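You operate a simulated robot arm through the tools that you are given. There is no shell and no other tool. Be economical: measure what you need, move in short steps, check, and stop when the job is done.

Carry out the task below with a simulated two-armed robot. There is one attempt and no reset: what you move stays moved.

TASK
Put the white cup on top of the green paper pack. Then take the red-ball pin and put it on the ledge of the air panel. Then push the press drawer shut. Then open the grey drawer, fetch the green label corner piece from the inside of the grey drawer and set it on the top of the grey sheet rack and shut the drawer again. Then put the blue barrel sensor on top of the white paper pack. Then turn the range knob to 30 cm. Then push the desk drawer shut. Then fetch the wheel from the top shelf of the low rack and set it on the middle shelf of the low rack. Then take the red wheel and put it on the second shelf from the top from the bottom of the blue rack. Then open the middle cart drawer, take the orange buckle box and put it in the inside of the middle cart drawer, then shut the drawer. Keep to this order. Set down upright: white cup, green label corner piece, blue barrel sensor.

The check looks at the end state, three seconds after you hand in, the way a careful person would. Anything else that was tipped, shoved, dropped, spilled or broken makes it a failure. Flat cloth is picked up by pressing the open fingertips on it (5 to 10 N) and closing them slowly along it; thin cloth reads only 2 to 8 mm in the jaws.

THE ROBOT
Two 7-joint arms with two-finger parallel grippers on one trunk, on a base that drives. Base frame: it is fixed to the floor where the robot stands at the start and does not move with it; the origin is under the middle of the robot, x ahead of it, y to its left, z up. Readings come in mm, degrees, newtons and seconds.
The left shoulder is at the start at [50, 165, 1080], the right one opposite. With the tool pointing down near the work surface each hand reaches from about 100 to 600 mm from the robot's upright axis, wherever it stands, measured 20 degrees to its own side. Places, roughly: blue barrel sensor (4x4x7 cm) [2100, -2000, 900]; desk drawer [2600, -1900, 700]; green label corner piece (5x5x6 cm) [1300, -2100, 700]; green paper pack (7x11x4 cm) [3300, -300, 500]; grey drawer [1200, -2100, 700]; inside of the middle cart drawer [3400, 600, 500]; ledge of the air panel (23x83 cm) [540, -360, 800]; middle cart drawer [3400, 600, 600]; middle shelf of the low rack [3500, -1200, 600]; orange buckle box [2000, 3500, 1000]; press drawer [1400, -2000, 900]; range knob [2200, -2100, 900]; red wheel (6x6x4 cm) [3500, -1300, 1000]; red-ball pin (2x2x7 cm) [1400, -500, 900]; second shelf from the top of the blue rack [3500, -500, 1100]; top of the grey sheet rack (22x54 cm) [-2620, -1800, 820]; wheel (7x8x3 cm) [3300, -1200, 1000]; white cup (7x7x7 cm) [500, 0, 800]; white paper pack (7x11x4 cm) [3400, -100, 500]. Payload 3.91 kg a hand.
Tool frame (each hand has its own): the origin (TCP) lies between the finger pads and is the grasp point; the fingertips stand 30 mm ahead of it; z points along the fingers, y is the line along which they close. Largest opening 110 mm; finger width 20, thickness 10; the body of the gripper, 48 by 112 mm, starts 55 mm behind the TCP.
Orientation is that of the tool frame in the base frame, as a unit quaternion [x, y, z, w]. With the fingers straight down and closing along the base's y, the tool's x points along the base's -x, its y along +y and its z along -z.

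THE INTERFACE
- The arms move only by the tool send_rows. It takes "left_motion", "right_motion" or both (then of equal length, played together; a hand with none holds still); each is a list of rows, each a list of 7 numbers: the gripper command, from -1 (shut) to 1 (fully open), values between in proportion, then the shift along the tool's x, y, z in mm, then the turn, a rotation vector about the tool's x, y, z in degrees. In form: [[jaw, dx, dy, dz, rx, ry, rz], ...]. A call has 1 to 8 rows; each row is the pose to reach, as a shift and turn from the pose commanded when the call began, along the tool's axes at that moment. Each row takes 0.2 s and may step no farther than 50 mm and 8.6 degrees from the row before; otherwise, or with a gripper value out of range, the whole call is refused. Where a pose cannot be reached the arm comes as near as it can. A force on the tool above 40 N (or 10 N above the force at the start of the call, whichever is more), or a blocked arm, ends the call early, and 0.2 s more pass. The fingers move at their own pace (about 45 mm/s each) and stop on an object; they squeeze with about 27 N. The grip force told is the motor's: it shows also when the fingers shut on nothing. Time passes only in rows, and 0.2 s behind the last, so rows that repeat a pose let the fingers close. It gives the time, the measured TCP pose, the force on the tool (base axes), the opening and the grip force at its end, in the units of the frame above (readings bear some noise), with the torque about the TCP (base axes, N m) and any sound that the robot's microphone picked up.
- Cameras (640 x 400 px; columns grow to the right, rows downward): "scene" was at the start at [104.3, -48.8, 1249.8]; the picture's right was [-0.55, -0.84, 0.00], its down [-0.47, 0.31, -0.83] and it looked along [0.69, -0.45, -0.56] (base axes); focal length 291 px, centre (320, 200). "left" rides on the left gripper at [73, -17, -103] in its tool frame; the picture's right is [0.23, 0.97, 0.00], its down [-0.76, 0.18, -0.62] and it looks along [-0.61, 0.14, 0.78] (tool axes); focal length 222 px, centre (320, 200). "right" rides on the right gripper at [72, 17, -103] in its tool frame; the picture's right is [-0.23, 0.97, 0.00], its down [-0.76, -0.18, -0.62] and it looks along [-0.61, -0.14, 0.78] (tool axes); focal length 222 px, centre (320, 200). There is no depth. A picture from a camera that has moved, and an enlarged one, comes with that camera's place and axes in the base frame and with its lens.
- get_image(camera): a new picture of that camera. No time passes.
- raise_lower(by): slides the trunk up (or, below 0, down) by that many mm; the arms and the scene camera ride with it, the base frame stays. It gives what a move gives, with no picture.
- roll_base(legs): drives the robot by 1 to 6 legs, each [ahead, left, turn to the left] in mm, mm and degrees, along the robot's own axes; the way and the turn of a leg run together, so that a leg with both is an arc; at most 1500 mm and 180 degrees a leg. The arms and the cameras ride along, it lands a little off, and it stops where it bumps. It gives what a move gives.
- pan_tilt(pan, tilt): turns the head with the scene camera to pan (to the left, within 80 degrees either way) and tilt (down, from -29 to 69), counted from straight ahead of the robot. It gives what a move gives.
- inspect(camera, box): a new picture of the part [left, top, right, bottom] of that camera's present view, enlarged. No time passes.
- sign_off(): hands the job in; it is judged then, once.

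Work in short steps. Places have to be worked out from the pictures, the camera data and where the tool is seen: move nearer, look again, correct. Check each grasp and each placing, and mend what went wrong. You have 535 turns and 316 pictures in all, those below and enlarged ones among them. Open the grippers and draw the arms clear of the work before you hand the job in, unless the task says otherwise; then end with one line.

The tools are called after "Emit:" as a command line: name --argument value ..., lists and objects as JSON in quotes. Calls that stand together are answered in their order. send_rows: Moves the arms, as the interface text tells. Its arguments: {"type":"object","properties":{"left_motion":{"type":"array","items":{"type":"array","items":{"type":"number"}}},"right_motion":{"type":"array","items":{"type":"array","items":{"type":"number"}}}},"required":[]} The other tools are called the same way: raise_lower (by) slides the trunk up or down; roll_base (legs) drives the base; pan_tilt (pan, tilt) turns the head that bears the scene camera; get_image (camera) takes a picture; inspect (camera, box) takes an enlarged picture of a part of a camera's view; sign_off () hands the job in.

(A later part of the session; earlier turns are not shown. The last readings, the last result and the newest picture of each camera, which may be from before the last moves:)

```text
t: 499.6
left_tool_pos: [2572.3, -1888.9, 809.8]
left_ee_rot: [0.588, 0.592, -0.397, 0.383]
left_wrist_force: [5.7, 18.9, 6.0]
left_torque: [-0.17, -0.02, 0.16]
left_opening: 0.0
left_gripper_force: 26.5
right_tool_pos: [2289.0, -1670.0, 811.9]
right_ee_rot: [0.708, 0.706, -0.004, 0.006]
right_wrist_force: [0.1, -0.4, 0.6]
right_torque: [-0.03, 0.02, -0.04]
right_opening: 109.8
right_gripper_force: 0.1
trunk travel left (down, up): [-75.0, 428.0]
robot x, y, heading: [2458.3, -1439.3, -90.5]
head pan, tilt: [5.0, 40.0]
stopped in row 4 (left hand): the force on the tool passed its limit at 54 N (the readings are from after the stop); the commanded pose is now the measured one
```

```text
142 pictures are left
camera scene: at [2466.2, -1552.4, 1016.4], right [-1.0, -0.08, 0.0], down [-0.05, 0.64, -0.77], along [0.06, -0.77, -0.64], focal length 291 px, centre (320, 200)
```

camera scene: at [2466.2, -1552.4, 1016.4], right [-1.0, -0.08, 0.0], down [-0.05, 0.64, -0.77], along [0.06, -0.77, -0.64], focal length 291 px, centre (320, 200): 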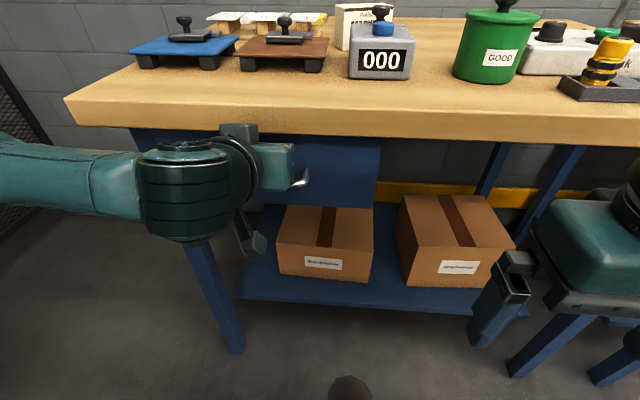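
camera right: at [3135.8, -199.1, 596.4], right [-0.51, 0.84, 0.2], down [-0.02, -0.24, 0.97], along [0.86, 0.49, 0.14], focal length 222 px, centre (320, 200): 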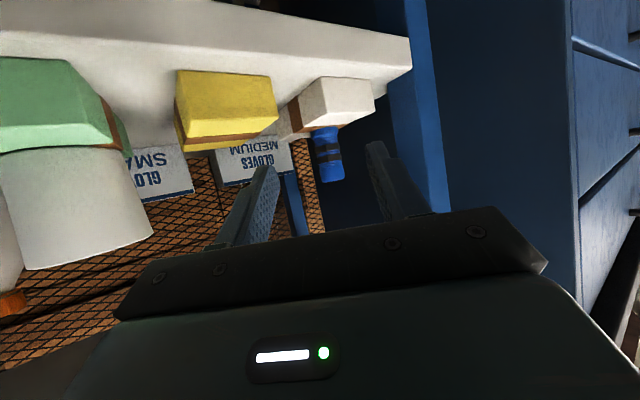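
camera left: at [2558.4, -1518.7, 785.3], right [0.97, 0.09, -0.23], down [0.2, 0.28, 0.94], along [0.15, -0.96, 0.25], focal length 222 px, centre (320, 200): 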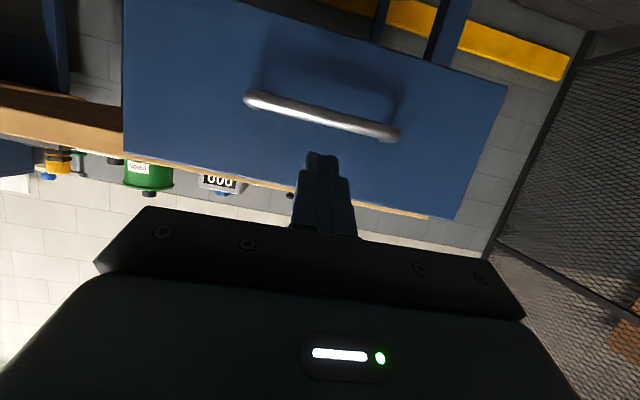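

Drawer hard shut. Back off, raise, and go look at the low rack.

Emit:
roll_base --legs '[[-210, 0, 0]]'

Emit:
raise_lower --by 225

Emit:
roll_base --legs '[[0, 0, 90]]'

Emit:
pan_tilt --pan 0 --tilt 25

Emit:
get_image --camera "scene"

```text
t: 501.3
left_tool_pos: [2574.9, -1678.4, 807.3]
left_ee_rot: [0.588, 0.594, -0.394, 0.382]
left_wrist_force: [0.4, -0.5, 0.2]
left_torque: [0.0, -0.01, -0.01]
left_opening: 0.1
left_gripper_force: 27.1
right_tool_pos: [2291.1, -1459.2, 808.7]
right_ee_rot: [0.708, 0.706, -0.003, 0.006]
right_wrist_force: [0.6, 0.0, 1.2]
right_torque: [0.01, 0.02, 0.0]
right_opening: 110.0
right_gripper_force: 0.0
trunk travel left (down, up): [-75.0, 428.0]
robot x, y, heading: [2461.5, -1226.3, -90.5]
head pan, tilt: [5.0, 40.0]
```

```text
t: 503.7
left_tool_pos: [2574.2, -1680.3, 1033.1]
left_ee_rot: [0.589, 0.594, -0.394, 0.382]
left_wrist_force: [-0.3, 0.0, -0.1]
left_torque: [-0.03, 0.02, -0.01]
left_opening: 0.0
left_gripper_force: 26.3
right_tool_pos: [2290.6, -1461.1, 1035.3]
right_ee_rot: [0.707, 0.707, -0.004, 0.006]
right_wrist_force: [-0.3, 0.4, 0.6]
right_torque: [-0.02, -0.03, -0.01]
right_opening: 110.1
right_gripper_force: 0.1
trunk travel left (down, up): [-300.0, 203.0]
robot x, y, heading: [2462.0, -1227.9, -90.3]
head pan, tilt: [5.0, 40.0]
```

```text
t: 507.9
left_tool_pos: [2911.4, -1112.2, 1032.7]
left_ee_rot: [-0.003, 0.835, -0.01, 0.55]
left_wrist_force: [0.3, -0.5, -0.7]
left_torque: [-0.01, 0.02, -0.01]
left_opening: 0.0
left_gripper_force: 27.1
right_tool_pos: [2691.4, -1398.3, 1034.6]
right_ee_rot: [0.0, 1.0, 0.001, 0.006]
right_wrist_force: [-0.3, 0.2, -0.3]
right_torque: [0.01, -0.03, -0.01]
right_opening: 109.9
right_gripper_force: 0.0
trunk travel left (down, up): [-300.0, 203.0]
robot x, y, heading: [2461.2, -1227.7, -0.3]
head pan, tilt: [5.0, 40.0]
```

```text
t: 508.7
left_tool_pos: [2911.2, -1114.0, 1033.2]
left_ee_rot: [-0.004, 0.835, -0.009, 0.55]
left_wrist_force: [0.0, 0.2, 0.5]
left_torque: [-0.03, -0.01, 0.01]
left_opening: 0.0
left_gripper_force: 27.0
right_tool_pos: [2691.7, -1397.3, 1034.8]
right_ee_rot: [0.001, 1.0, 0.001, 0.006]
right_wrist_force: [0.2, -0.5, 1.1]
right_torque: [0.04, -0.01, 0.03]
right_opening: 110.1
right_gripper_force: 0.0
trunk travel left (down, up): [-300.0, 203.0]
robot x, y, heading: [2460.7, -1230.0, -0.5]
head pan, tilt: [0.0, 25.0]
```

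```text
141 pictures are left
camera scene: at [2582.0, -1229.2, 1264.3], right [-0.01, -1.0, 0.0], down [-0.42, 0.0, -0.91], along [0.91, 0.0, -0.42], focal length 291 px, centre (320, 200)
```

scene: 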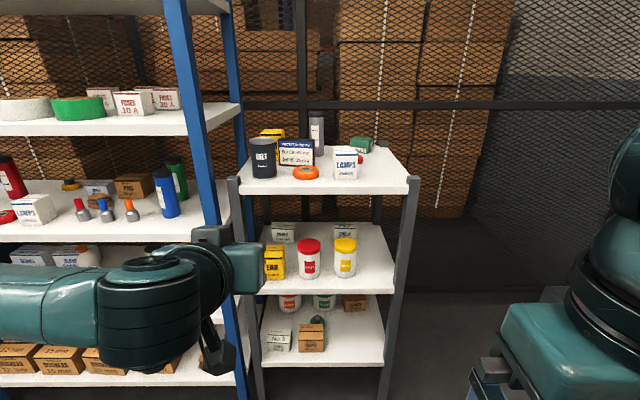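

Zoom on the low rack's top shelf.

Emit:
inspect --camera "scene" --box '[230, 100, 420, 220]'

```text
3.33 times, centred on (325, 160) of scene
camera zoom: at [2582.0, -1229.2, 1264.3], right [-0.01, -1.0, 0.0], down [-0.42, 0.0, -0.91], along [0.91, 0.0, -0.42], focal length 969 px, centre (303, 333)
```

zoom: 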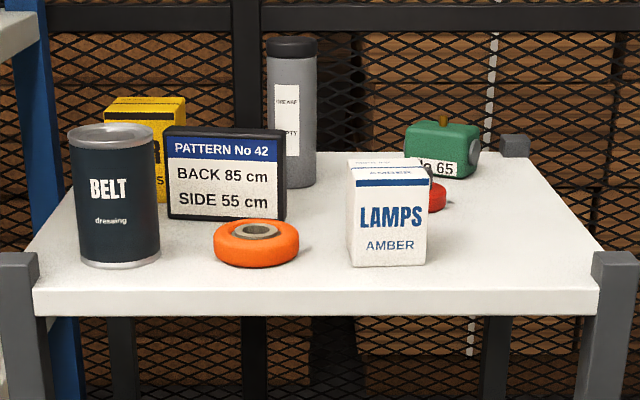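

The orange wheel in front is the "wheel" (≈ [3323, -1191]); the red wheel is behind the LAMPS box. My left hand is already pitched, so I approach with it: drive ahead and right.

Emit:
roll_base --legs '[[200, -75, 0.4]]'

Emit:
send_rows --left_motion '[[0.7, -40, 0, -10, 0, 0, 0], [0.7, -60, 0, -5, 0, -3, 0], [0.7, -60, 0, 0, 0, -5, 0], [0.7, -60, 0, 0, 0, -5, 0]]'

Emit:
get_image --camera "left"

Emit:
get_image --camera "scene"

```text
t: 510.3
left_tool_pos: [3106.2, -1179.9, 1033.1]
left_ee_rot: [-0.01, 0.835, -0.004, 0.549]
left_wrist_force: [-0.5, -0.7, 0.1]
left_torque: [0.01, 0.0, 0.02]
left_opening: 0.0
left_gripper_force: 27.6
right_tool_pos: [2891.2, -1467.0, 1035.8]
right_ee_rot: [-0.007, 1.0, 0.0, 0.006]
right_wrist_force: [0.7, -0.9, -0.7]
right_torque: [0.03, 0.0, 0.03]
right_opening: 109.9
right_gripper_force: 0.1
trunk travel left (down, up): [-300.0, 203.0]
robot x, y, heading: [2659.1, -1299.4, 0.4]
head pan, tilt: [0.0, 25.0]
```

```text
t: 511.3
left_tool_pos: [3129.7, -1177.0, 1089.0]
left_ee_rot: [-0.011, 0.81, -0.004, 0.586]
left_wrist_force: [0.0, 0.2, -0.5]
left_torque: [0.01, 0.02, 0.0]
left_opening: 86.3
left_gripper_force: 0.1
right_tool_pos: [2890.3, -1467.0, 1035.7]
right_ee_rot: [-0.007, 1.0, 0.001, 0.007]
right_wrist_force: [-0.5, -0.6, 0.2]
right_torque: [0.01, 0.0, -0.02]
right_opening: 110.0
right_gripper_force: 0.0
trunk travel left (down, up): [-300.0, 203.0]
robot x, y, heading: [2658.8, -1303.8, 1.0]
head pan, tilt: [0.0, 25.0]
```

```text
139 pictures are left
camera left: at [3009.5, -1196.4, 1054.9], right [-0.08, 0.97, -0.23], down [-0.35, 0.19, 0.92], along [0.93, 0.16, 0.33], focal length 222 px, centre (320, 200)
```

left: 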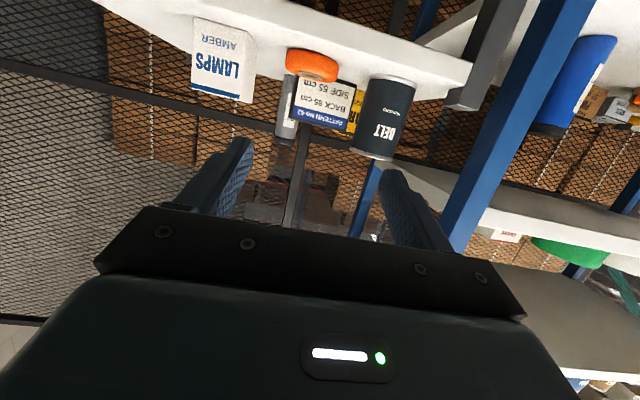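

```text
138 pictures are left
camera scene: at [2778.8, -1300.8, 1264.3], right [0.01, -1.0, 0.0], down [-0.42, 0.0, -0.91], along [0.91, 0.01, -0.42], focal length 291 px, centre (320, 200)
```

scene: 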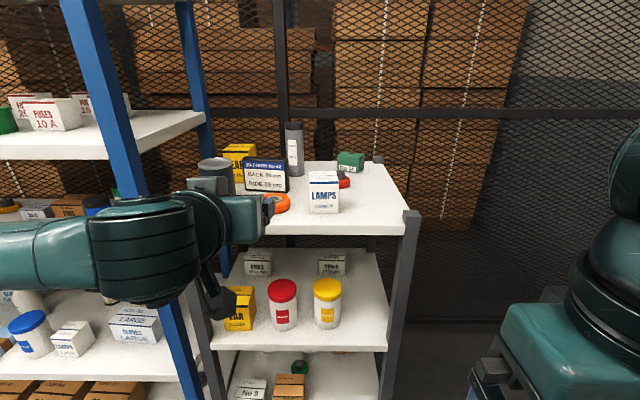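

Move closer to refine the wheel's position.

Emit:
send_rows --left_motion '[[0.7, 2, -4, 35, 0, 0, 0], [0.7, 4, -8, 70, 0, 0, 0], [0.7, 7, -12, 100, 0, 0, 0], [0.7, 9, -15, 129, 0, 0, 0], [0.7, 9, -15, 129, 0, 0, 0]]'

Emit:
get_image --camera "left"

```text
t: 512.5
left_tool_pos: [3248.2, -1191.3, 1040.6]
left_ee_rot: [-0.01, 0.811, -0.004, 0.586]
left_wrist_force: [0.1, 0.2, 0.6]
left_torque: [0.01, 0.0, 0.02]
left_opening: 93.6
left_gripper_force: 0.2
right_tool_pos: [2890.9, -1466.8, 1033.2]
right_ee_rot: [-0.007, 1.0, 0.002, 0.006]
right_wrist_force: [1.0, 0.1, 0.6]
right_torque: [0.03, 0.0, -0.02]
right_opening: 110.0
right_gripper_force: 0.0
trunk travel left (down, up): [-300.0, 203.0]
robot x, y, heading: [2656.4, -1304.0, 0.6]
head pan, tilt: [0.0, 25.0]
```

```text
137 pictures are left
camera left: at [3128.6, -1209.9, 1005.3], right [-0.08, 0.97, -0.23], down [-0.35, 0.19, 0.92], along [0.93, 0.16, 0.33], focal length 222 px, centre (320, 200)
```

left: 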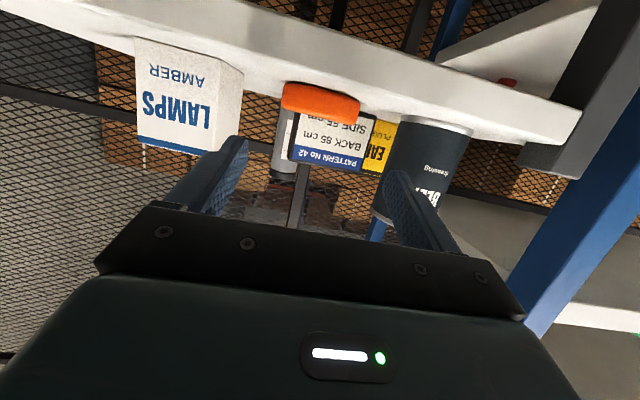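

Sizing gives the wheel centre ≈ [3372, -1190], shelf z ≈ 970. Advance most of the way at z ≈ 1000.

Emit:
send_rows --left_motion '[[0.75, 8, 0, 30, 0, 0, 0], [0.75, 14, 0, 60, 0, 0, 0], [0.75, 12, 0, 90, 0, 0, 0], [0.75, 12, 0, 90, 0, 0, 0]]'

Emit:
get_image --camera "left"

Emit:
inspect --camera "scene" --box '[180, 120, 420, 270]'

```text
t: 513.5
left_tool_pos: [3332.3, -1194.2, 999.9]
left_ee_rot: [-0.01, 0.811, -0.004, 0.585]
left_wrist_force: [-0.1, 0.6, 0.2]
left_torque: [0.0, 0.01, 0.02]
left_opening: 96.3
left_gripper_force: 0.2
right_tool_pos: [2890.2, -1467.3, 1035.4]
right_ee_rot: [-0.008, 1.0, 0.002, 0.006]
right_wrist_force: [0.3, 0.1, -0.5]
right_torque: [0.0, 0.04, 0.04]
right_opening: 110.2
right_gripper_force: 0.1
trunk travel left (down, up): [-300.0, 203.0]
robot x, y, heading: [2653.5, -1304.7, 0.5]
head pan, tilt: [0.0, 25.0]
```

```text
136 pictures are left
camera left: at [3212.5, -1212.1, 965.0], right [-0.08, 0.97, -0.23], down [-0.35, 0.19, 0.92], along [0.93, 0.16, 0.33], focal length 222 px, centre (320, 200)
```

left: 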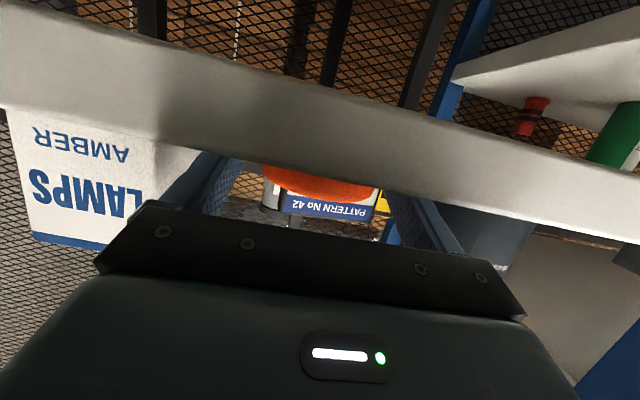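

```text
2.67 times, centred on (300, 195) of scene
camera zoom: at [2778.7, -1300.7, 1264.3], right [0.01, -1.0, 0.0], down [-0.42, 0.0, -0.91], along [0.91, 0.01, -0.42], focal length 775 px, centre (373, 213)
```

zoom: 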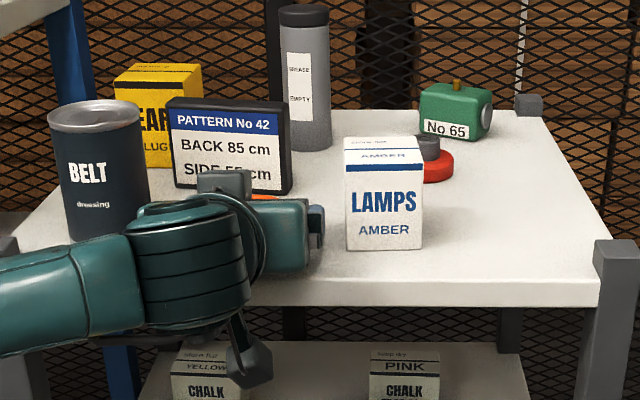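

Slightly raise (tips just over the shelf), shift 5 mm left and advance the last 40 mm.

Emit:
send_rows --left_motion '[[0.75, -7, 3, 0, 0, 0, 0], [0.75, -11, 5, 12, 0, 0, 0], [0.75, -15, 5, 25, 0, 0, 0], [0.75, -18, 5, 36, 0, 0, 0], [0.75, -18, 5, 36, 0, 0, 0]]'

Emit:
get_image --camera "left"

Emit:
inspect --camera "scene" --box '[180, 120, 420, 270]'

```text
t: 514.7
left_tool_pos: [3371.1, -1188.2, 1005.9]
left_ee_rot: [-0.01, 0.812, -0.005, 0.584]
left_wrist_force: [-0.9, 0.4, -0.2]
left_torque: [-0.01, 0.04, 0.02]
left_opening: 96.4
left_gripper_force: 0.0
right_tool_pos: [2891.3, -1467.1, 1035.1]
right_ee_rot: [-0.007, 1.0, 0.001, 0.006]
right_wrist_force: [-0.3, -0.1, -0.4]
right_torque: [0.01, 0.0, 0.01]
right_opening: 109.9
right_gripper_force: 0.0
trunk travel left (down, up): [-300.0, 203.0]
robot x, y, heading: [2656.5, -1301.9, 0.6]
head pan, tilt: [0.0, 25.0]
```

```text
134 pictures are left
camera left: at [3251.2, -1205.9, 971.5], right [-0.08, 0.97, -0.23], down [-0.35, 0.19, 0.92], along [0.93, 0.16, 0.33], focal length 222 px, centre (320, 200)
```

left: 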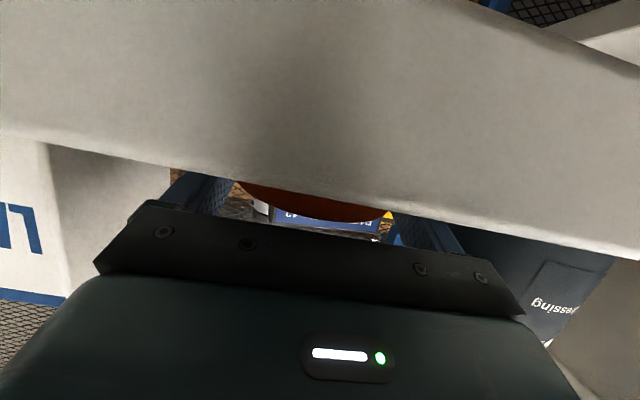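

```text
2.67 times, centred on (300, 195) of scene
camera zoom: at [2778.8, -1300.7, 1264.3], right [0.01, -1.0, 0.0], down [-0.42, 0.0, -0.91], along [0.91, 0.01, -0.42], focal length 775 px, centre (373, 213)
```

zoom: 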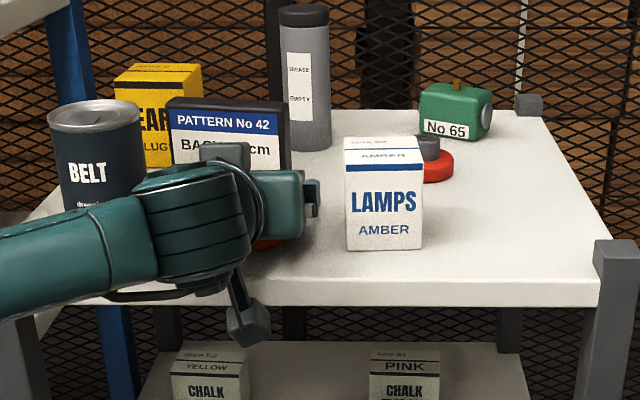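

The wheel centre seems ~12 mm nearer than the TCP; pull back 12 mm and close.

Emit:
send_rows --left_motion '[[0.75, 3, -1, -11, 0, 0, 0], [0.4, 3, -1, -11, 0, 0, 0], [0, 3, -1, -11, 0, 0, 0], [-1, 3, -1, -11, 0, 0, 0], [-1, 3, -1, -11, 0, 0, 0], [-1, 3, -1, -11, 0, 0, 0]]'

Emit:
get_image --camera "left"

```text
t: 516.1
left_tool_pos: [3359.0, -1186.9, 1006.6]
left_ee_rot: [-0.012, 0.81, -0.003, 0.586]
left_wrist_force: [-0.1, -1.2, -0.5]
left_torque: [0.02, -0.01, -0.02]
left_opening: 68.8
left_gripper_force: 26.9
right_tool_pos: [2889.9, -1467.0, 1035.3]
right_ee_rot: [-0.007, 1.0, 0.002, 0.006]
right_wrist_force: [1.0, -0.1, 0.1]
right_torque: [0.02, -0.01, 0.05]
right_opening: 110.0
right_gripper_force: 0.1
trunk travel left (down, up): [-300.0, 203.0]
robot x, y, heading: [2657.6, -1301.8, 0.5]
head pan, tilt: [0.0, 25.0]
```

```text
132 pictures are left
camera left: at [3238.7, -1206.5, 971.8], right [-0.08, 0.97, -0.23], down [-0.35, 0.19, 0.92], along [0.93, 0.16, 0.33], focal length 222 px, centre (320, 200)
```

left: 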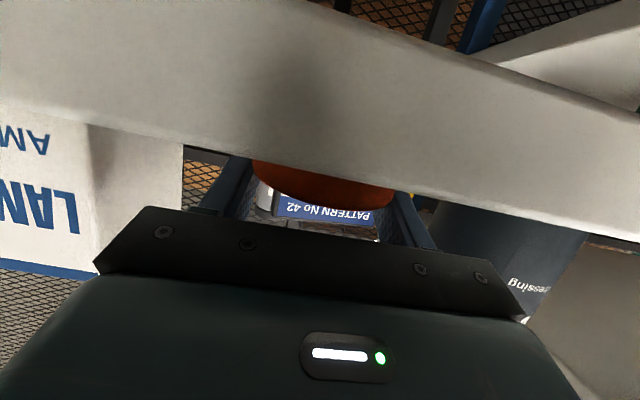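

Held at 68.8 mm. Lift.

Emit:
send_rows --left_motion '[[-1, -19, 0, -6, 0, 0, 0], [-1, -45, 0, -15, 0, 0, 0], [-1, -85, 0, -28, 0, 0, 0], [-1, -85, 0, -28, 0, 0, 0]]'

Emit:
get_image --camera "left"

Emit:
get_image --camera "scene"

```text
t: 517.1
left_tool_pos: [3361.2, -1185.6, 1094.9]
left_ee_rot: [-0.01, 0.811, -0.004, 0.585]
left_wrist_force: [0.5, -0.3, -0.4]
left_torque: [0.05, -0.01, -0.01]
left_opening: 69.0
left_gripper_force: 26.7
right_tool_pos: [2890.6, -1466.5, 1034.7]
right_ee_rot: [-0.007, 1.0, 0.001, 0.006]
right_wrist_force: [-0.1, 0.1, 0.3]
right_torque: [-0.02, 0.0, 0.0]
right_opening: 110.0
right_gripper_force: 0.1
trunk travel left (down, up): [-300.0, 203.0]
robot x, y, heading: [2657.8, -1300.7, 0.5]
head pan, tilt: [0.0, 25.0]
```

```text
131 pictures are left
camera left: at [3241.0, -1204.9, 1059.0], right [-0.08, 0.97, -0.23], down [-0.35, 0.19, 0.92], along [0.93, 0.16, 0.33], focal length 222 px, centre (320, 200)
```

left: 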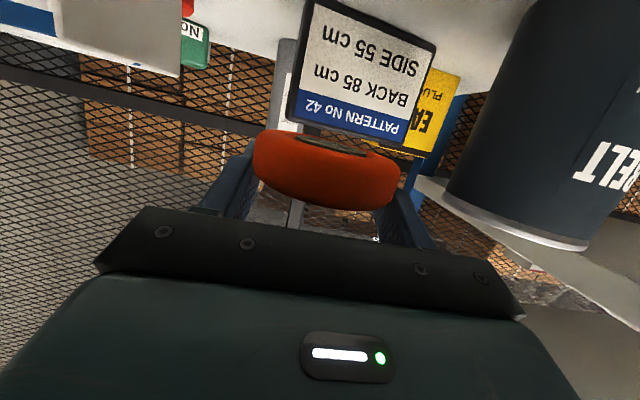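

```text
130 pictures are left
camera scene: at [2778.9, -1300.7, 1264.3], right [0.01, -1.0, 0.0], down [-0.42, 0.0, -0.91], along [0.91, 0.01, -0.42], focal length 291 px, centre (320, 200)
```

scene: 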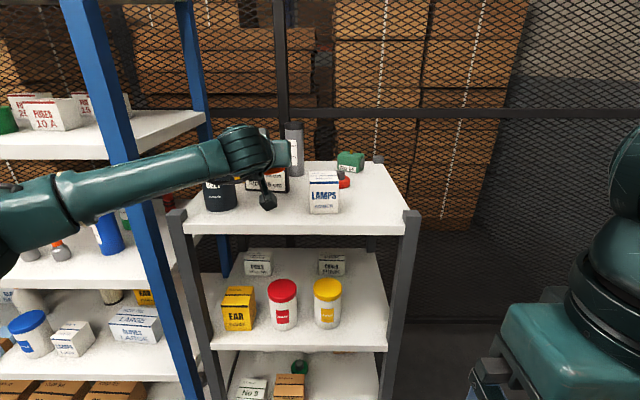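

Wheel held level. The middle shelf's front is crowded; the rack's right side looks open. I back off slightly and look to the right of the rack.

Emit:
roll_base --legs '[[-250, 0, -0.5]]'

Emit:
pan_tilt --pan -25 --tilt 35

Emit:
get_image --camera "scene"

```text
t: 519.0
left_tool_pos: [3107.6, -1188.2, 1093.7]
left_ee_rot: [-0.011, 0.81, -0.004, 0.586]
left_wrist_force: [0.3, 0.3, 0.0]
left_torque: [0.0, 0.0, 0.01]
left_opening: 69.1
left_gripper_force: 26.5
right_tool_pos: [2638.7, -1468.5, 1034.1]
right_ee_rot: [-0.007, 1.0, 0.001, 0.006]
right_wrist_force: [0.0, 0.0, -1.0]
right_torque: [-0.02, -0.03, -0.01]
right_opening: 110.0
right_gripper_force: 0.0
trunk travel left (down, up): [-300.0, 203.0]
robot x, y, heading: [2406.7, -1302.5, 0.8]
head pan, tilt: [0.0, 25.0]
```

```text
t: 519.8
left_tool_pos: [3108.3, -1188.5, 1092.5]
left_ee_rot: [-0.011, 0.811, -0.004, 0.585]
left_wrist_force: [0.1, 0.5, -2.0]
left_torque: [0.0, -0.01, -0.01]
left_opening: 69.0
left_gripper_force: 26.0
right_tool_pos: [2637.1, -1469.2, 1034.4]
right_ee_rot: [-0.006, 1.0, 0.001, 0.006]
right_wrist_force: [0.0, 0.7, 0.3]
right_torque: [0.04, -0.01, -0.01]
right_opening: 110.2
right_gripper_force: 0.1
trunk travel left (down, up): [-300.0, 203.0]
robot x, y, heading: [2403.4, -1306.2, 0.3]
head pan, tilt: [-25.0, 35.0]
```

```text
129 pictures are left
camera scene: at [2514.3, -1340.7, 1248.6], right [-0.41, -0.91, 0.0], down [-0.52, 0.24, -0.82], along [0.75, -0.34, -0.57], focal length 291 px, centre (320, 200)
```

scene: 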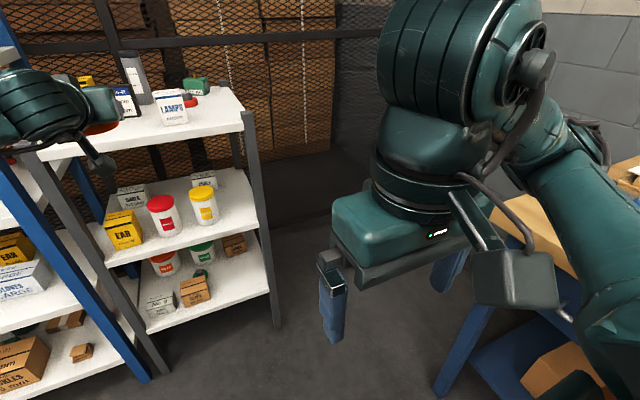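

Free spot on the middle shelf: right of the yellow jar, centre ≈ [3360, -1412]. I'll come in with heading about -15° to clear the post. Turn, lower trunk, then retract/lower the arm.

Emit:
roll_base --legs '[[0, 0, -15.3]]'

Emit:
raise_lower --by -298

Emit:
send_rows --left_motion '[[-1, 45, 0, -15, 0, 0, 0], [-1, 85, 0, -30, 0, 0, 0], [-1, 125, 0, -42, 0, 0, 0], [-1, 160, 0, -52, 0, 0, 0], [-1, 160, 0, -52, 0, 0, 0]]'

Emit:
pan_tilt --pan 0 --tilt 25

Emit:
get_image --camera "scene"

```text
t: 521.1
left_tool_pos: [3113.1, -1379.1, 1093.4]
left_ee_rot: [0.098, 0.805, -0.082, 0.58]
left_wrist_force: [0.6, -0.5, -1.8]
left_torque: [0.02, -0.02, -0.01]
left_opening: 69.0
left_gripper_force: 27.3
right_tool_pos: [2585.9, -1525.6, 1035.7]
right_ee_rot: [0.126, 0.992, 0.0, 0.006]
right_wrist_force: [0.3, -0.7, -0.5]
right_torque: [-0.02, 0.0, 0.02]
right_opening: 109.8
right_gripper_force: 0.0
trunk travel left (down, up): [-300.0, 203.0]
robot x, y, heading: [2404.1, -1301.7, -14.8]
head pan, tilt: [-25.0, 35.0]
```

```text
t: 524.1
left_tool_pos: [3113.0, -1378.6, 795.4]
left_ee_rot: [0.098, 0.805, -0.082, 0.58]
left_wrist_force: [0.7, -0.4, -0.1]
left_torque: [-0.04, 0.0, 0.01]
left_opening: 69.0
left_gripper_force: 27.0
right_tool_pos: [2584.9, -1525.1, 736.4]
right_ee_rot: [0.126, 0.992, -0.001, 0.006]
right_wrist_force: [0.1, 0.5, 0.5]
right_torque: [-0.01, -0.02, -0.02]
right_opening: 110.5
right_gripper_force: 0.0
trunk travel left (down, up): [-2.0, 501.0]
robot x, y, heading: [2406.4, -1303.8, -14.9]
head pan, tilt: [-25.0, 35.0]
```

```text
t: 525.3
left_tool_pos: [3016.8, -1359.2, 659.5]
left_ee_rot: [0.098, 0.804, -0.083, 0.58]
left_wrist_force: [0.1, 0.2, -1.0]
left_torque: [-0.01, -0.02, -0.01]
left_opening: 68.7
left_gripper_force: 26.5
right_tool_pos: [2586.2, -1526.4, 736.5]
right_ee_rot: [0.127, 0.992, 0.0, 0.006]
right_wrist_force: [-0.2, -0.3, 0.4]
right_torque: [-0.03, -0.04, -0.02]
right_opening: 110.0
right_gripper_force: 0.0
trunk travel left (down, up): [-2.0, 501.0]
robot x, y, heading: [2400.8, -1303.2, -14.4]
head pan, tilt: [-25.0, 35.0]
```

```text
t: 526.2
left_tool_pos: [3017.0, -1359.7, 660.1]
left_ee_rot: [0.098, 0.805, -0.083, 0.579]
left_wrist_force: [0.1, -0.1, -1.0]
left_torque: [-0.02, -0.04, 0.03]
left_opening: 68.8
left_gripper_force: 27.0
right_tool_pos: [2586.3, -1525.2, 736.7]
right_ee_rot: [0.126, 0.992, 0.0, 0.006]
right_wrist_force: [0.0, 0.7, -0.6]
right_torque: [0.0, -0.01, 0.0]
right_opening: 110.2
right_gripper_force: 0.0
trunk travel left (down, up): [-2.0, 501.0]
robot x, y, heading: [2402.3, -1305.9, -14.7]
head pan, tilt: [0.0, 25.0]
```

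```text
128 pictures are left
camera scene: at [2522.1, -1335.7, 966.3], right [-0.25, -0.97, 0.0], down [-0.41, 0.11, -0.91], along [0.88, -0.23, -0.42], focal length 291 px, centre (320, 200)
```

scene: 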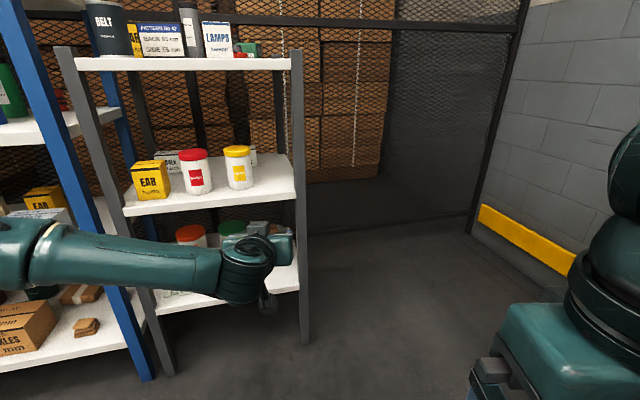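

Middle shelf top ≈ z 625; target wheel centre ≈ [3366, -1404]. Raise a bit, then drive closer along the heading.

Emit:
send_rows --left_motion '[[-1, -20, 0, -6, 0, 0, 0], [-1, -20, 0, -6, 0, 0, 0]]'

Emit:
roll_base --legs '[[215, 46, 0]]'

Emit:
get_image --camera "scene"

Emit:
get_image --camera "left"

```text
t: 526.8
left_tool_pos: [3017.2, -1358.7, 680.4]
left_ee_rot: [0.097, 0.805, -0.082, 0.579]
left_wrist_force: [-0.2, -0.4, -1.2]
left_torque: [-0.01, -0.01, 0.03]
left_opening: 68.8
left_gripper_force: 27.3
right_tool_pos: [2585.6, -1526.2, 736.8]
right_ee_rot: [0.126, 0.992, 0.001, 0.005]
right_wrist_force: [0.2, -1.0, 0.0]
right_torque: [0.02, 0.01, 0.05]
right_opening: 109.9
right_gripper_force: 0.0
trunk travel left (down, up): [-2.0, 501.0]
robot x, y, heading: [2402.0, -1304.1, -14.5]
head pan, tilt: [0.0, 25.0]
```

```text
t: 528.5
left_tool_pos: [3234.6, -1367.6, 681.0]
left_ee_rot: [0.097, 0.805, -0.082, 0.579]
left_wrist_force: [-0.1, 0.2, -1.0]
left_torque: [0.0, -0.01, -0.03]
left_opening: 69.2
left_gripper_force: 26.9
right_tool_pos: [2803.5, -1534.3, 736.9]
right_ee_rot: [0.127, 0.992, 0.0, 0.006]
right_wrist_force: [0.2, -0.1, 0.0]
right_torque: [-0.04, 0.0, 0.01]
right_opening: 109.8
right_gripper_force: 0.1
trunk travel left (down, up): [-2.0, 501.0]
robot x, y, heading: [2621.2, -1315.5, -14.7]
head pan, tilt: [0.0, 25.0]
```

```text
127 pictures are left
camera scene: at [2739.9, -1344.8, 966.3], right [-0.25, -0.97, 0.0], down [-0.41, 0.11, -0.91], along [0.88, -0.23, -0.42], focal length 291 px, centre (320, 200)
```

scene: 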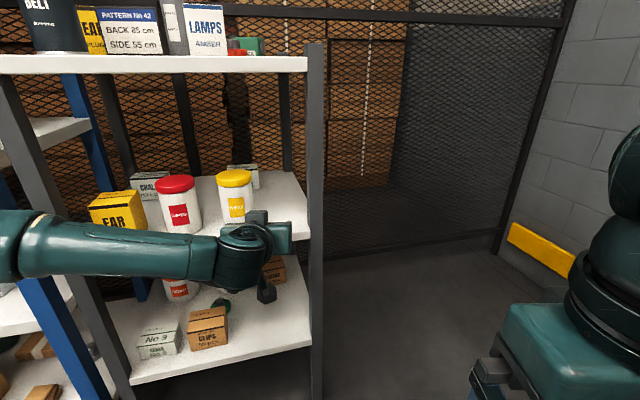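

```text
126 pictures are left
camera left: at [3115.3, -1354.0, 645.8], right [0.18, 0.96, -0.23], down [-0.29, 0.28, 0.92], along [0.94, -0.09, 0.33], focal length 222 px, centre (320, 200)
```

left: 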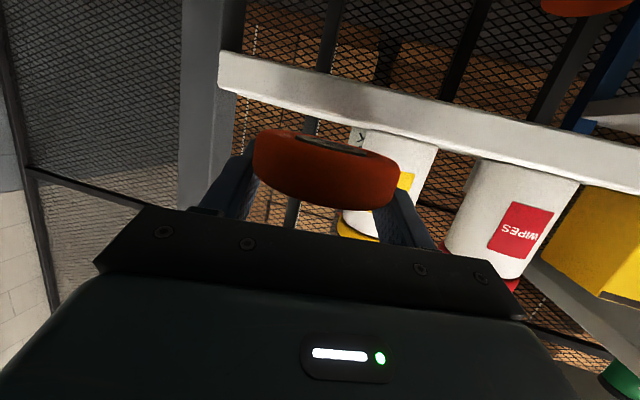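

Gap between post (-1468) and jar (-1354): aim for y -1411. Drive 80 ahead, 9 right, then look.

Emit:
roll_base --legs '[[80, -9, 0]]'

Emit:
get_image --camera "left"

Emit:
inspect --camera "scene" --box '[120, 140, 360, 310]'

```text
t: 529.5
left_tool_pos: [3310.0, -1396.9, 680.4]
left_ee_rot: [0.098, 0.805, -0.083, 0.579]
left_wrist_force: [1.1, -1.3, -0.7]
left_torque: [0.01, -0.03, 0.02]
left_opening: 69.2
left_gripper_force: 27.8
right_tool_pos: [2877.9, -1563.1, 737.2]
right_ee_rot: [0.126, 0.992, 0.0, 0.006]
right_wrist_force: [-0.1, 0.3, -0.2]
right_torque: [0.02, 0.02, 0.01]
right_opening: 109.9
right_gripper_force: 0.0
trunk travel left (down, up): [-2.0, 501.0]
robot x, y, heading: [2697.0, -1344.6, -14.4]
head pan, tilt: [0.0, 25.0]
```

```text
125 pictures are left
camera left: at [3190.0, -1383.2, 645.8], right [0.18, 0.96, -0.23], down [-0.29, 0.28, 0.92], along [0.94, -0.09, 0.33], focal length 222 px, centre (320, 200)
```

left: 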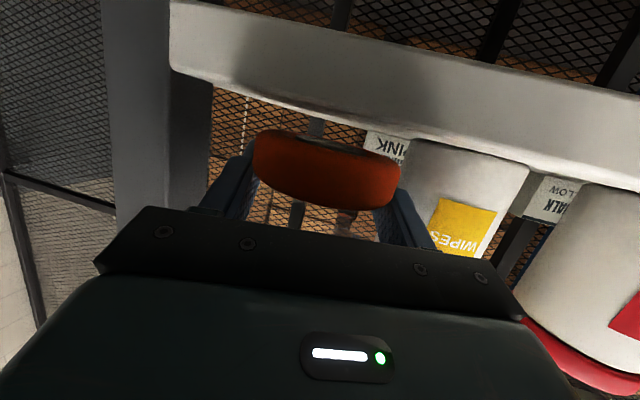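

```text
2.35 times, centred on (240, 225) of scene
camera zoom: at [2814.6, -1373.6, 966.3], right [-0.25, -0.97, 0.0], down [-0.41, 0.11, -0.91], along [0.88, -0.23, -0.42], focal length 684 px, centre (508, 141)
```

zoom: 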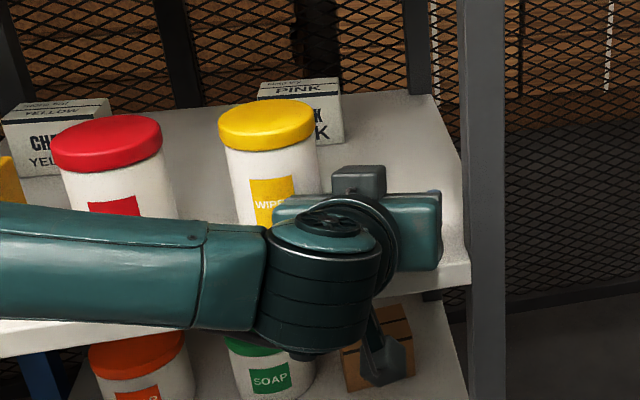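

Gap confirmed; move straight ahead 58 mm with the arm.

Emit:
send_rows --left_motion '[[-1, -6, 0, 18, 0, 0, 0], [-1, -12, 0, 37, 0, 0, 0], [-1, -18, 0, 55, 0, 0, 0], [-1, -18, 0, 55, 0, 0, 0]]'

Emit:
get_image --camera "left"

Emit:
inspect --camera "scene" --box '[120, 140, 360, 310]'

```text
t: 530.5
left_tool_pos: [3366.3, -1412.5, 680.7]
left_ee_rot: [0.098, 0.805, -0.082, 0.579]
left_wrist_force: [-0.4, 1.0, -0.9]
left_torque: [0.02, 0.01, 0.0]
left_opening: 69.2
left_gripper_force: 27.6
right_tool_pos: [2877.6, -1564.1, 737.2]
right_ee_rot: [0.126, 0.992, 0.001, 0.006]
right_wrist_force: [-0.4, -0.5, -0.7]
right_torque: [-0.02, -0.03, 0.02]
right_opening: 110.0
right_gripper_force: 0.0
trunk travel left (down, up): [-2.0, 501.0]
robot x, y, heading: [2695.6, -1341.3, -14.7]
head pan, tilt: [0.0, 25.0]
```

```text
123 pictures are left
camera left: at [3245.5, -1398.9, 645.8], right [0.18, 0.96, -0.23], down [-0.29, 0.28, 0.92], along [0.94, -0.09, 0.33], focal length 222 px, centre (320, 200)
```

left: 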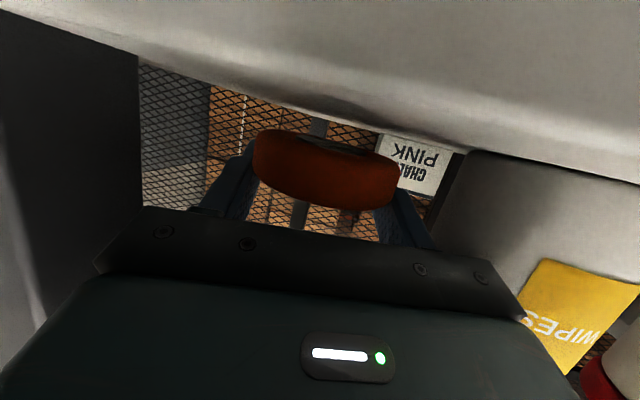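

```text
2.35 times, centred on (240, 225) of scene
camera zoom: at [2814.6, -1373.7, 966.3], right [-0.25, -0.97, 0.0], down [-0.41, 0.11, -0.91], along [0.88, -0.23, -0.42], focal length 684 px, centre (508, 141)
```

zoom: 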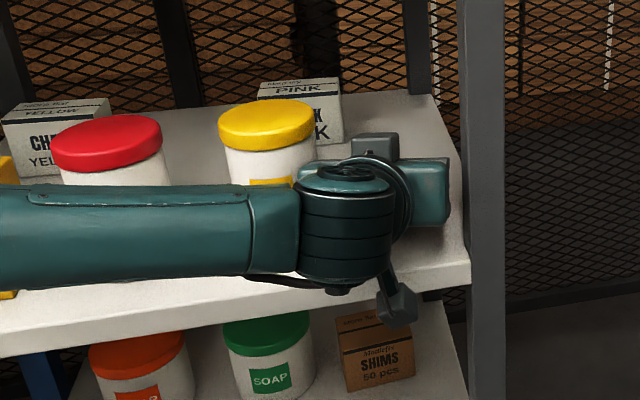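

Clear both sides. Lower in small steps until contact.

Emit:
send_rows --left_motion '[[-1, 5, 0, 1.6, 0, 0, 0], [-1, 10, 0, 3.2, 0, 0, 0], [-1, 14, 0, 4.5, 0, 0, 0], [-1, 17, 0, 5.5, 0, 0, 0], [-1, 17, 0, 5.5, 0, 0, 0]]'

```text
t: 531.8
left_tool_pos: [3365.0, -1411.8, 667.1]
left_ee_rot: [0.098, 0.802, -0.083, 0.583]
left_wrist_force: [2.2, -4.5, 18.4]
left_torque: [0.32, 0.57, 0.08]
left_opening: 69.1
left_gripper_force: 26.9
right_tool_pos: [2877.3, -1564.5, 737.3]
right_ee_rot: [0.128, 0.992, 0.0, 0.008]
right_wrist_force: [-0.4, -0.6, 0.4]
right_torque: [0.0, -0.01, 0.01]
right_opening: 109.9
right_gripper_force: 0.0
trunk travel left (down, up): [-2.0, 501.0]
robot x, y, heading: [2697.0, -1344.0, -14.8]
head pan, tilt: [0.0, 25.0]
```

Contact. Ease, open to ~84 mm and withdraw straight back.

Emit:
send_rows --left_motion '[[-1, -2, 0, -0.6, 0, 0, 0], [-0.2, -2, 0, -0.6, 0, 0, 0], [0.5, -2, 0, -0.6, 0, 0, 0], [0.5, -2, 0, -0.6, 0, 0, 0], [0.5, 4, 0, -20, 0, 0, 0], [0.5, 13, 0, -48, 0, 0, 0], [0.5, 24, 0, -80, 0, 0, 0], [0.5, 38, 0, -122, 0, 0, 0]]'

Emit:
inspect --camera "scene" --box '[120, 140, 360, 310]'

Emit:
get_image --camera "left"

```text
t: 533.5
left_tool_pos: [3239.7, -1379.1, 665.2]
left_ee_rot: [0.097, 0.805, -0.081, 0.579]
left_wrist_force: [-0.8, 0.8, 0.3]
left_torque: [0.01, -0.04, 0.01]
left_opening: 82.5
left_gripper_force: 0.1
right_tool_pos: [2878.2, -1563.3, 736.6]
right_ee_rot: [0.126, 0.992, 0.0, 0.006]
right_wrist_force: [-0.1, 0.0, 0.1]
right_torque: [-0.02, 0.01, 0.01]
right_opening: 110.3
right_gripper_force: 0.1
trunk travel left (down, up): [-2.0, 501.0]
robot x, y, heading: [2694.2, -1338.4, -14.3]
head pan, tilt: [0.0, 25.0]
```

```text
2.35 times, centred on (240, 225) of scene
camera zoom: at [2814.6, -1373.7, 966.3], right [-0.25, -0.97, 0.0], down [-0.41, 0.11, -0.91], along [0.88, -0.23, -0.42], focal length 684 px, centre (508, 141)
```

zoom: 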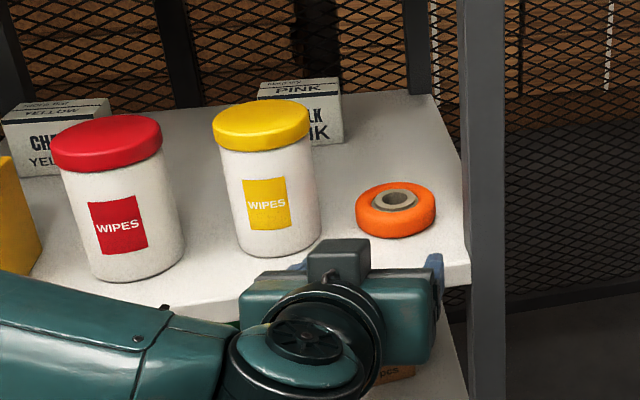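

```text
120 pictures are left
camera left: at [3119.3, -1365.5, 630.5], right [0.17, 0.96, -0.23], down [-0.29, 0.28, 0.92], along [0.94, -0.09, 0.33], focal length 222 px, centre (320, 200)
```

left: 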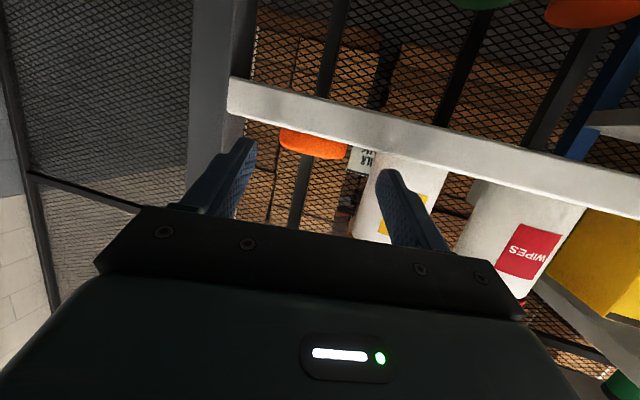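

Wheel placed. Next the red wheel behind the LAMPS box: I'll take it with the right hand from the right (heading ≈ 55°). Back off, raise, fold left, pitch right hand.

Emit:
roll_base --legs '[[-260, 0, 0]]'

Emit:
raise_lower --by 298

Emit:
send_rows --left_motion '[[0, 0, 0, -25, 0, 8.5, 0], [0, 0, 0, -55, 0, 17, 0], [0, -10, 0, -85, 0, 25.5, 0], [0, -20, 0, -115, 0, 34, 0], [0, -30, 0, -145, 0, 42.5, 0], [0, -40, 0, -175, 0, 51, 0], [0, -50, 0, -200, 0, 59.5, 0], [0, -50, 0, -220, 0, 68, 0]]' --right_motion '[[0.5, -25, 0, 0, 0, -8.5, 0], [0.5, -55, 0, 0, 0, -17, 0], [0.5, -90, 0, 0, 0, -25.5, 0], [0.5, -125, 0, 0, 0, -34, 0], [0.5, -160, 0, 0, 0, -42.5, 0], [0.5, -195, 0, 0, 0, -51, 0], [0.5, -225, 0, 0, 0, -59.5, 0], [0.5, -250, 0, 0, 0, -68, 0]]'

Emit:
pan_tilt --pan -45 --tilt 30

Emit:
get_image --camera "scene"

```text
t: 535.4
left_tool_pos: [2987.2, -1313.3, 666.9]
left_ee_rot: [0.098, 0.805, -0.082, 0.58]
left_wrist_force: [0.7, 0.4, 0.0]
left_torque: [0.0, 0.02, -0.01]
left_opening: 82.4
left_gripper_force: 0.0
right_tool_pos: [2626.5, -1497.6, 736.6]
right_ee_rot: [0.127, 0.992, 0.0, 0.006]
right_wrist_force: [0.2, -0.7, 0.6]
right_torque: [-0.04, 0.01, 0.03]
right_opening: 109.9
right_gripper_force: 0.1
trunk travel left (down, up): [-2.0, 501.0]
robot x, y, heading: [2443.9, -1275.2, -14.8]
head pan, tilt: [0.0, 25.0]
```

```text
t: 538.4
left_tool_pos: [2987.8, -1313.3, 963.2]
left_ee_rot: [0.098, 0.805, -0.082, 0.579]
left_wrist_force: [0.8, 0.8, 0.0]
left_torque: [-0.03, 0.0, -0.03]
left_opening: 82.5
left_gripper_force: 0.0
right_tool_pos: [2625.7, -1496.9, 1035.8]
right_ee_rot: [0.127, 0.992, 0.001, 0.006]
right_wrist_force: [0.3, 0.4, 0.2]
right_torque: [0.02, 0.01, -0.03]
right_opening: 110.0
right_gripper_force: 0.1
trunk travel left (down, up): [-300.0, 203.0]
robot x, y, heading: [2443.1, -1273.7, -15.1]
head pan, tilt: [0.0, 25.0]
```

```text
t: 540.2
left_tool_pos: [2800.9, -1262.4, 1078.3]
left_ee_rot: [0.127, 0.991, -0.013, 0.029]
left_wrist_force: [-0.1, -0.1, 0.2]
left_torque: [0.04, -0.01, -0.02]
left_opening: 55.2
left_gripper_force: 0.1
right_tool_pos: [2866.4, -1559.0, 1037.6]
right_ee_rot: [0.104, 0.818, -0.071, 0.561]
right_wrist_force: [0.8, -0.5, -0.1]
right_torque: [-0.01, 0.03, 0.0]
right_opening: 82.9
right_gripper_force: 0.0
trunk travel left (down, up): [-300.0, 203.0]
robot x, y, heading: [2444.0, -1279.7, -15.0]
head pan, tilt: [0.0, 25.0]
```

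```text
t: 541.3
left_tool_pos: [2800.9, -1263.6, 1076.6]
left_ee_rot: [0.127, 0.991, -0.014, 0.031]
left_wrist_force: [-0.1, 0.0, -0.4]
left_torque: [0.01, 0.0, -0.03]
left_opening: 55.4
left_gripper_force: 0.1
right_tool_pos: [2866.1, -1558.8, 1039.3]
right_ee_rot: [0.105, 0.818, -0.071, 0.56]
right_wrist_force: [-0.7, -0.2, 0.5]
right_torque: [-0.02, 0.01, -0.02]
right_opening: 82.5
right_gripper_force: 0.1
trunk travel left (down, up): [-300.0, 203.0]
robot x, y, heading: [2442.6, -1279.8, -14.8]
head pan, tilt: [-45.0, 30.0]
```

```text
119 pictures are left
camera scene: at [2519.0, -1362.0, 1256.4], right [-0.86, -0.5, 0.0], down [-0.25, 0.43, -0.87], along [0.44, -0.75, -0.5], focal length 291 px, centre (320, 200)
```

scene: 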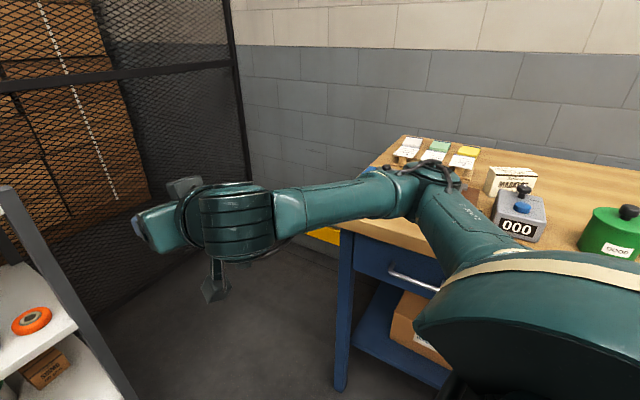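

Space right of the rack is ample. Raise the right hand 60 mm, drive around and turn to heading 55°.

Emit:
send_rows --right_motion '[[0.5, -28, 0, -11, 0, 0, 0], [0.5, -60, 0, -23, 0, 0, 0]]'

Emit:
roll_base --legs '[[590, -320, 0], [0, 0, 70]]'

Emit:
pan_tilt --pan 0 --tilt 30

Emit:
get_image --camera "scene"

```text
t: 541.9
left_tool_pos: [2801.2, -1262.6, 1077.7]
left_ee_rot: [0.128, 0.991, -0.013, 0.03]
left_wrist_force: [0.2, 0.6, 0.3]
left_torque: [0.03, 0.02, -0.01]
left_opening: 55.3
left_gripper_force: 0.0
right_tool_pos: [2868.4, -1559.7, 1103.5]
right_ee_rot: [0.106, 0.819, -0.072, 0.56]
right_wrist_force: [0.7, -0.6, 0.3]
right_torque: [0.0, 0.02, 0.0]
right_opening: 82.3
right_gripper_force: 0.0
trunk travel left (down, up): [-300.0, 203.0]
robot x, y, heading: [2443.8, -1275.4, -14.9]
head pan, tilt: [-45.0, 30.0]
```

```text
t: 545.5
left_tool_pos: [3273.8, -1664.2, 1077.0]
left_ee_rot: [0.133, 0.991, -0.013, 0.029]
left_wrist_force: [-0.2, 0.1, 0.3]
left_torque: [0.0, -0.01, 0.03]
left_opening: 55.0
left_gripper_force: 0.0
right_tool_pos: [3336.4, -1963.8, 1103.3]
right_ee_rot: [0.11, 0.818, -0.074, 0.56]
right_wrist_force: [-0.3, -0.2, -0.3]
right_torque: [-0.03, -0.02, 0.0]
right_opening: 82.4
right_gripper_force: 0.1
trunk travel left (down, up): [-300.0, 203.0]
robot x, y, heading: [2917.6, -1670.9, -15.7]
head pan, tilt: [-45.0, 30.0]
stopped in leg 1: the robot was blocked; the commanded pose is now the measured one
```

```text
t: 546.6
left_tool_pos: [3273.1, -1665.3, 1077.2]
left_ee_rot: [0.133, 0.991, -0.014, 0.03]
left_wrist_force: [-0.4, -0.2, -0.3]
left_torque: [0.02, -0.01, -0.01]
left_opening: 55.1
left_gripper_force: 0.0
right_tool_pos: [3335.5, -1963.2, 1102.6]
right_ee_rot: [0.11, 0.819, -0.074, 0.559]
right_wrist_force: [-0.1, 0.0, 0.4]
right_torque: [0.03, 0.01, 0.01]
right_opening: 82.7
right_gripper_force: 0.1
trunk travel left (down, up): [-300.0, 203.0]
robot x, y, heading: [2915.2, -1673.2, -15.3]
head pan, tilt: [0.0, 30.0]
```

```text
118 pictures are left
camera scene: at [3032.4, -1705.8, 1256.4], right [-0.27, -0.96, 0.0], down [-0.48, 0.13, -0.87], along [0.83, -0.23, -0.5], focal length 291 px, centre (320, 200)
```

scene: 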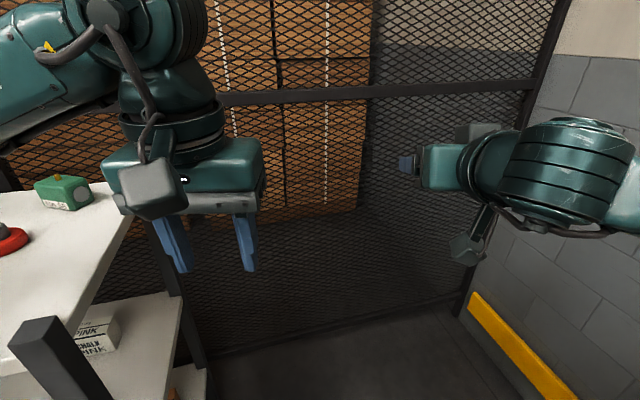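

Blocked — likely my left elbow over the low rack. Look left before anything else.

Emit:
pan_tilt --pan 55 --tilt 20

Emit:
get_image --camera "scene"

```text
t: 547.9
left_tool_pos: [3273.7, -1665.2, 1079.0]
left_ee_rot: [0.133, 0.991, -0.014, 0.031]
left_wrist_force: [1.0, -0.8, 0.2]
left_torque: [-0.01, -0.01, 0.02]
left_opening: 55.1
left_gripper_force: 0.1
right_tool_pos: [3335.6, -1962.9, 1103.0]
right_ee_rot: [0.109, 0.819, -0.073, 0.559]
right_wrist_force: [0.8, 0.8, 0.5]
right_torque: [0.02, 0.02, 0.0]
right_opening: 82.4
right_gripper_force: 0.0
trunk travel left (down, up): [-300.0, 203.0]
robot x, y, heading: [2917.9, -1672.4, -15.6]
head pan, tilt: [55.0, 20.0]
```

```text
117 pictures are left
camera scene: at [3017.1, -1622.4, 1272.4], right [0.64, -0.77, 0.0], down [-0.26, -0.22, -0.94], along [0.73, 0.6, -0.34], focal length 291 px, centre (320, 200)
```

scene: 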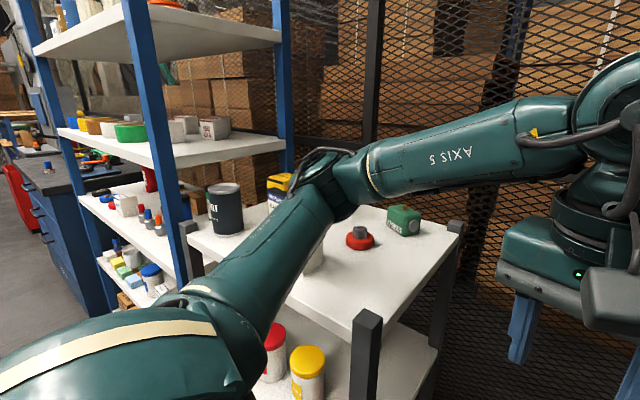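

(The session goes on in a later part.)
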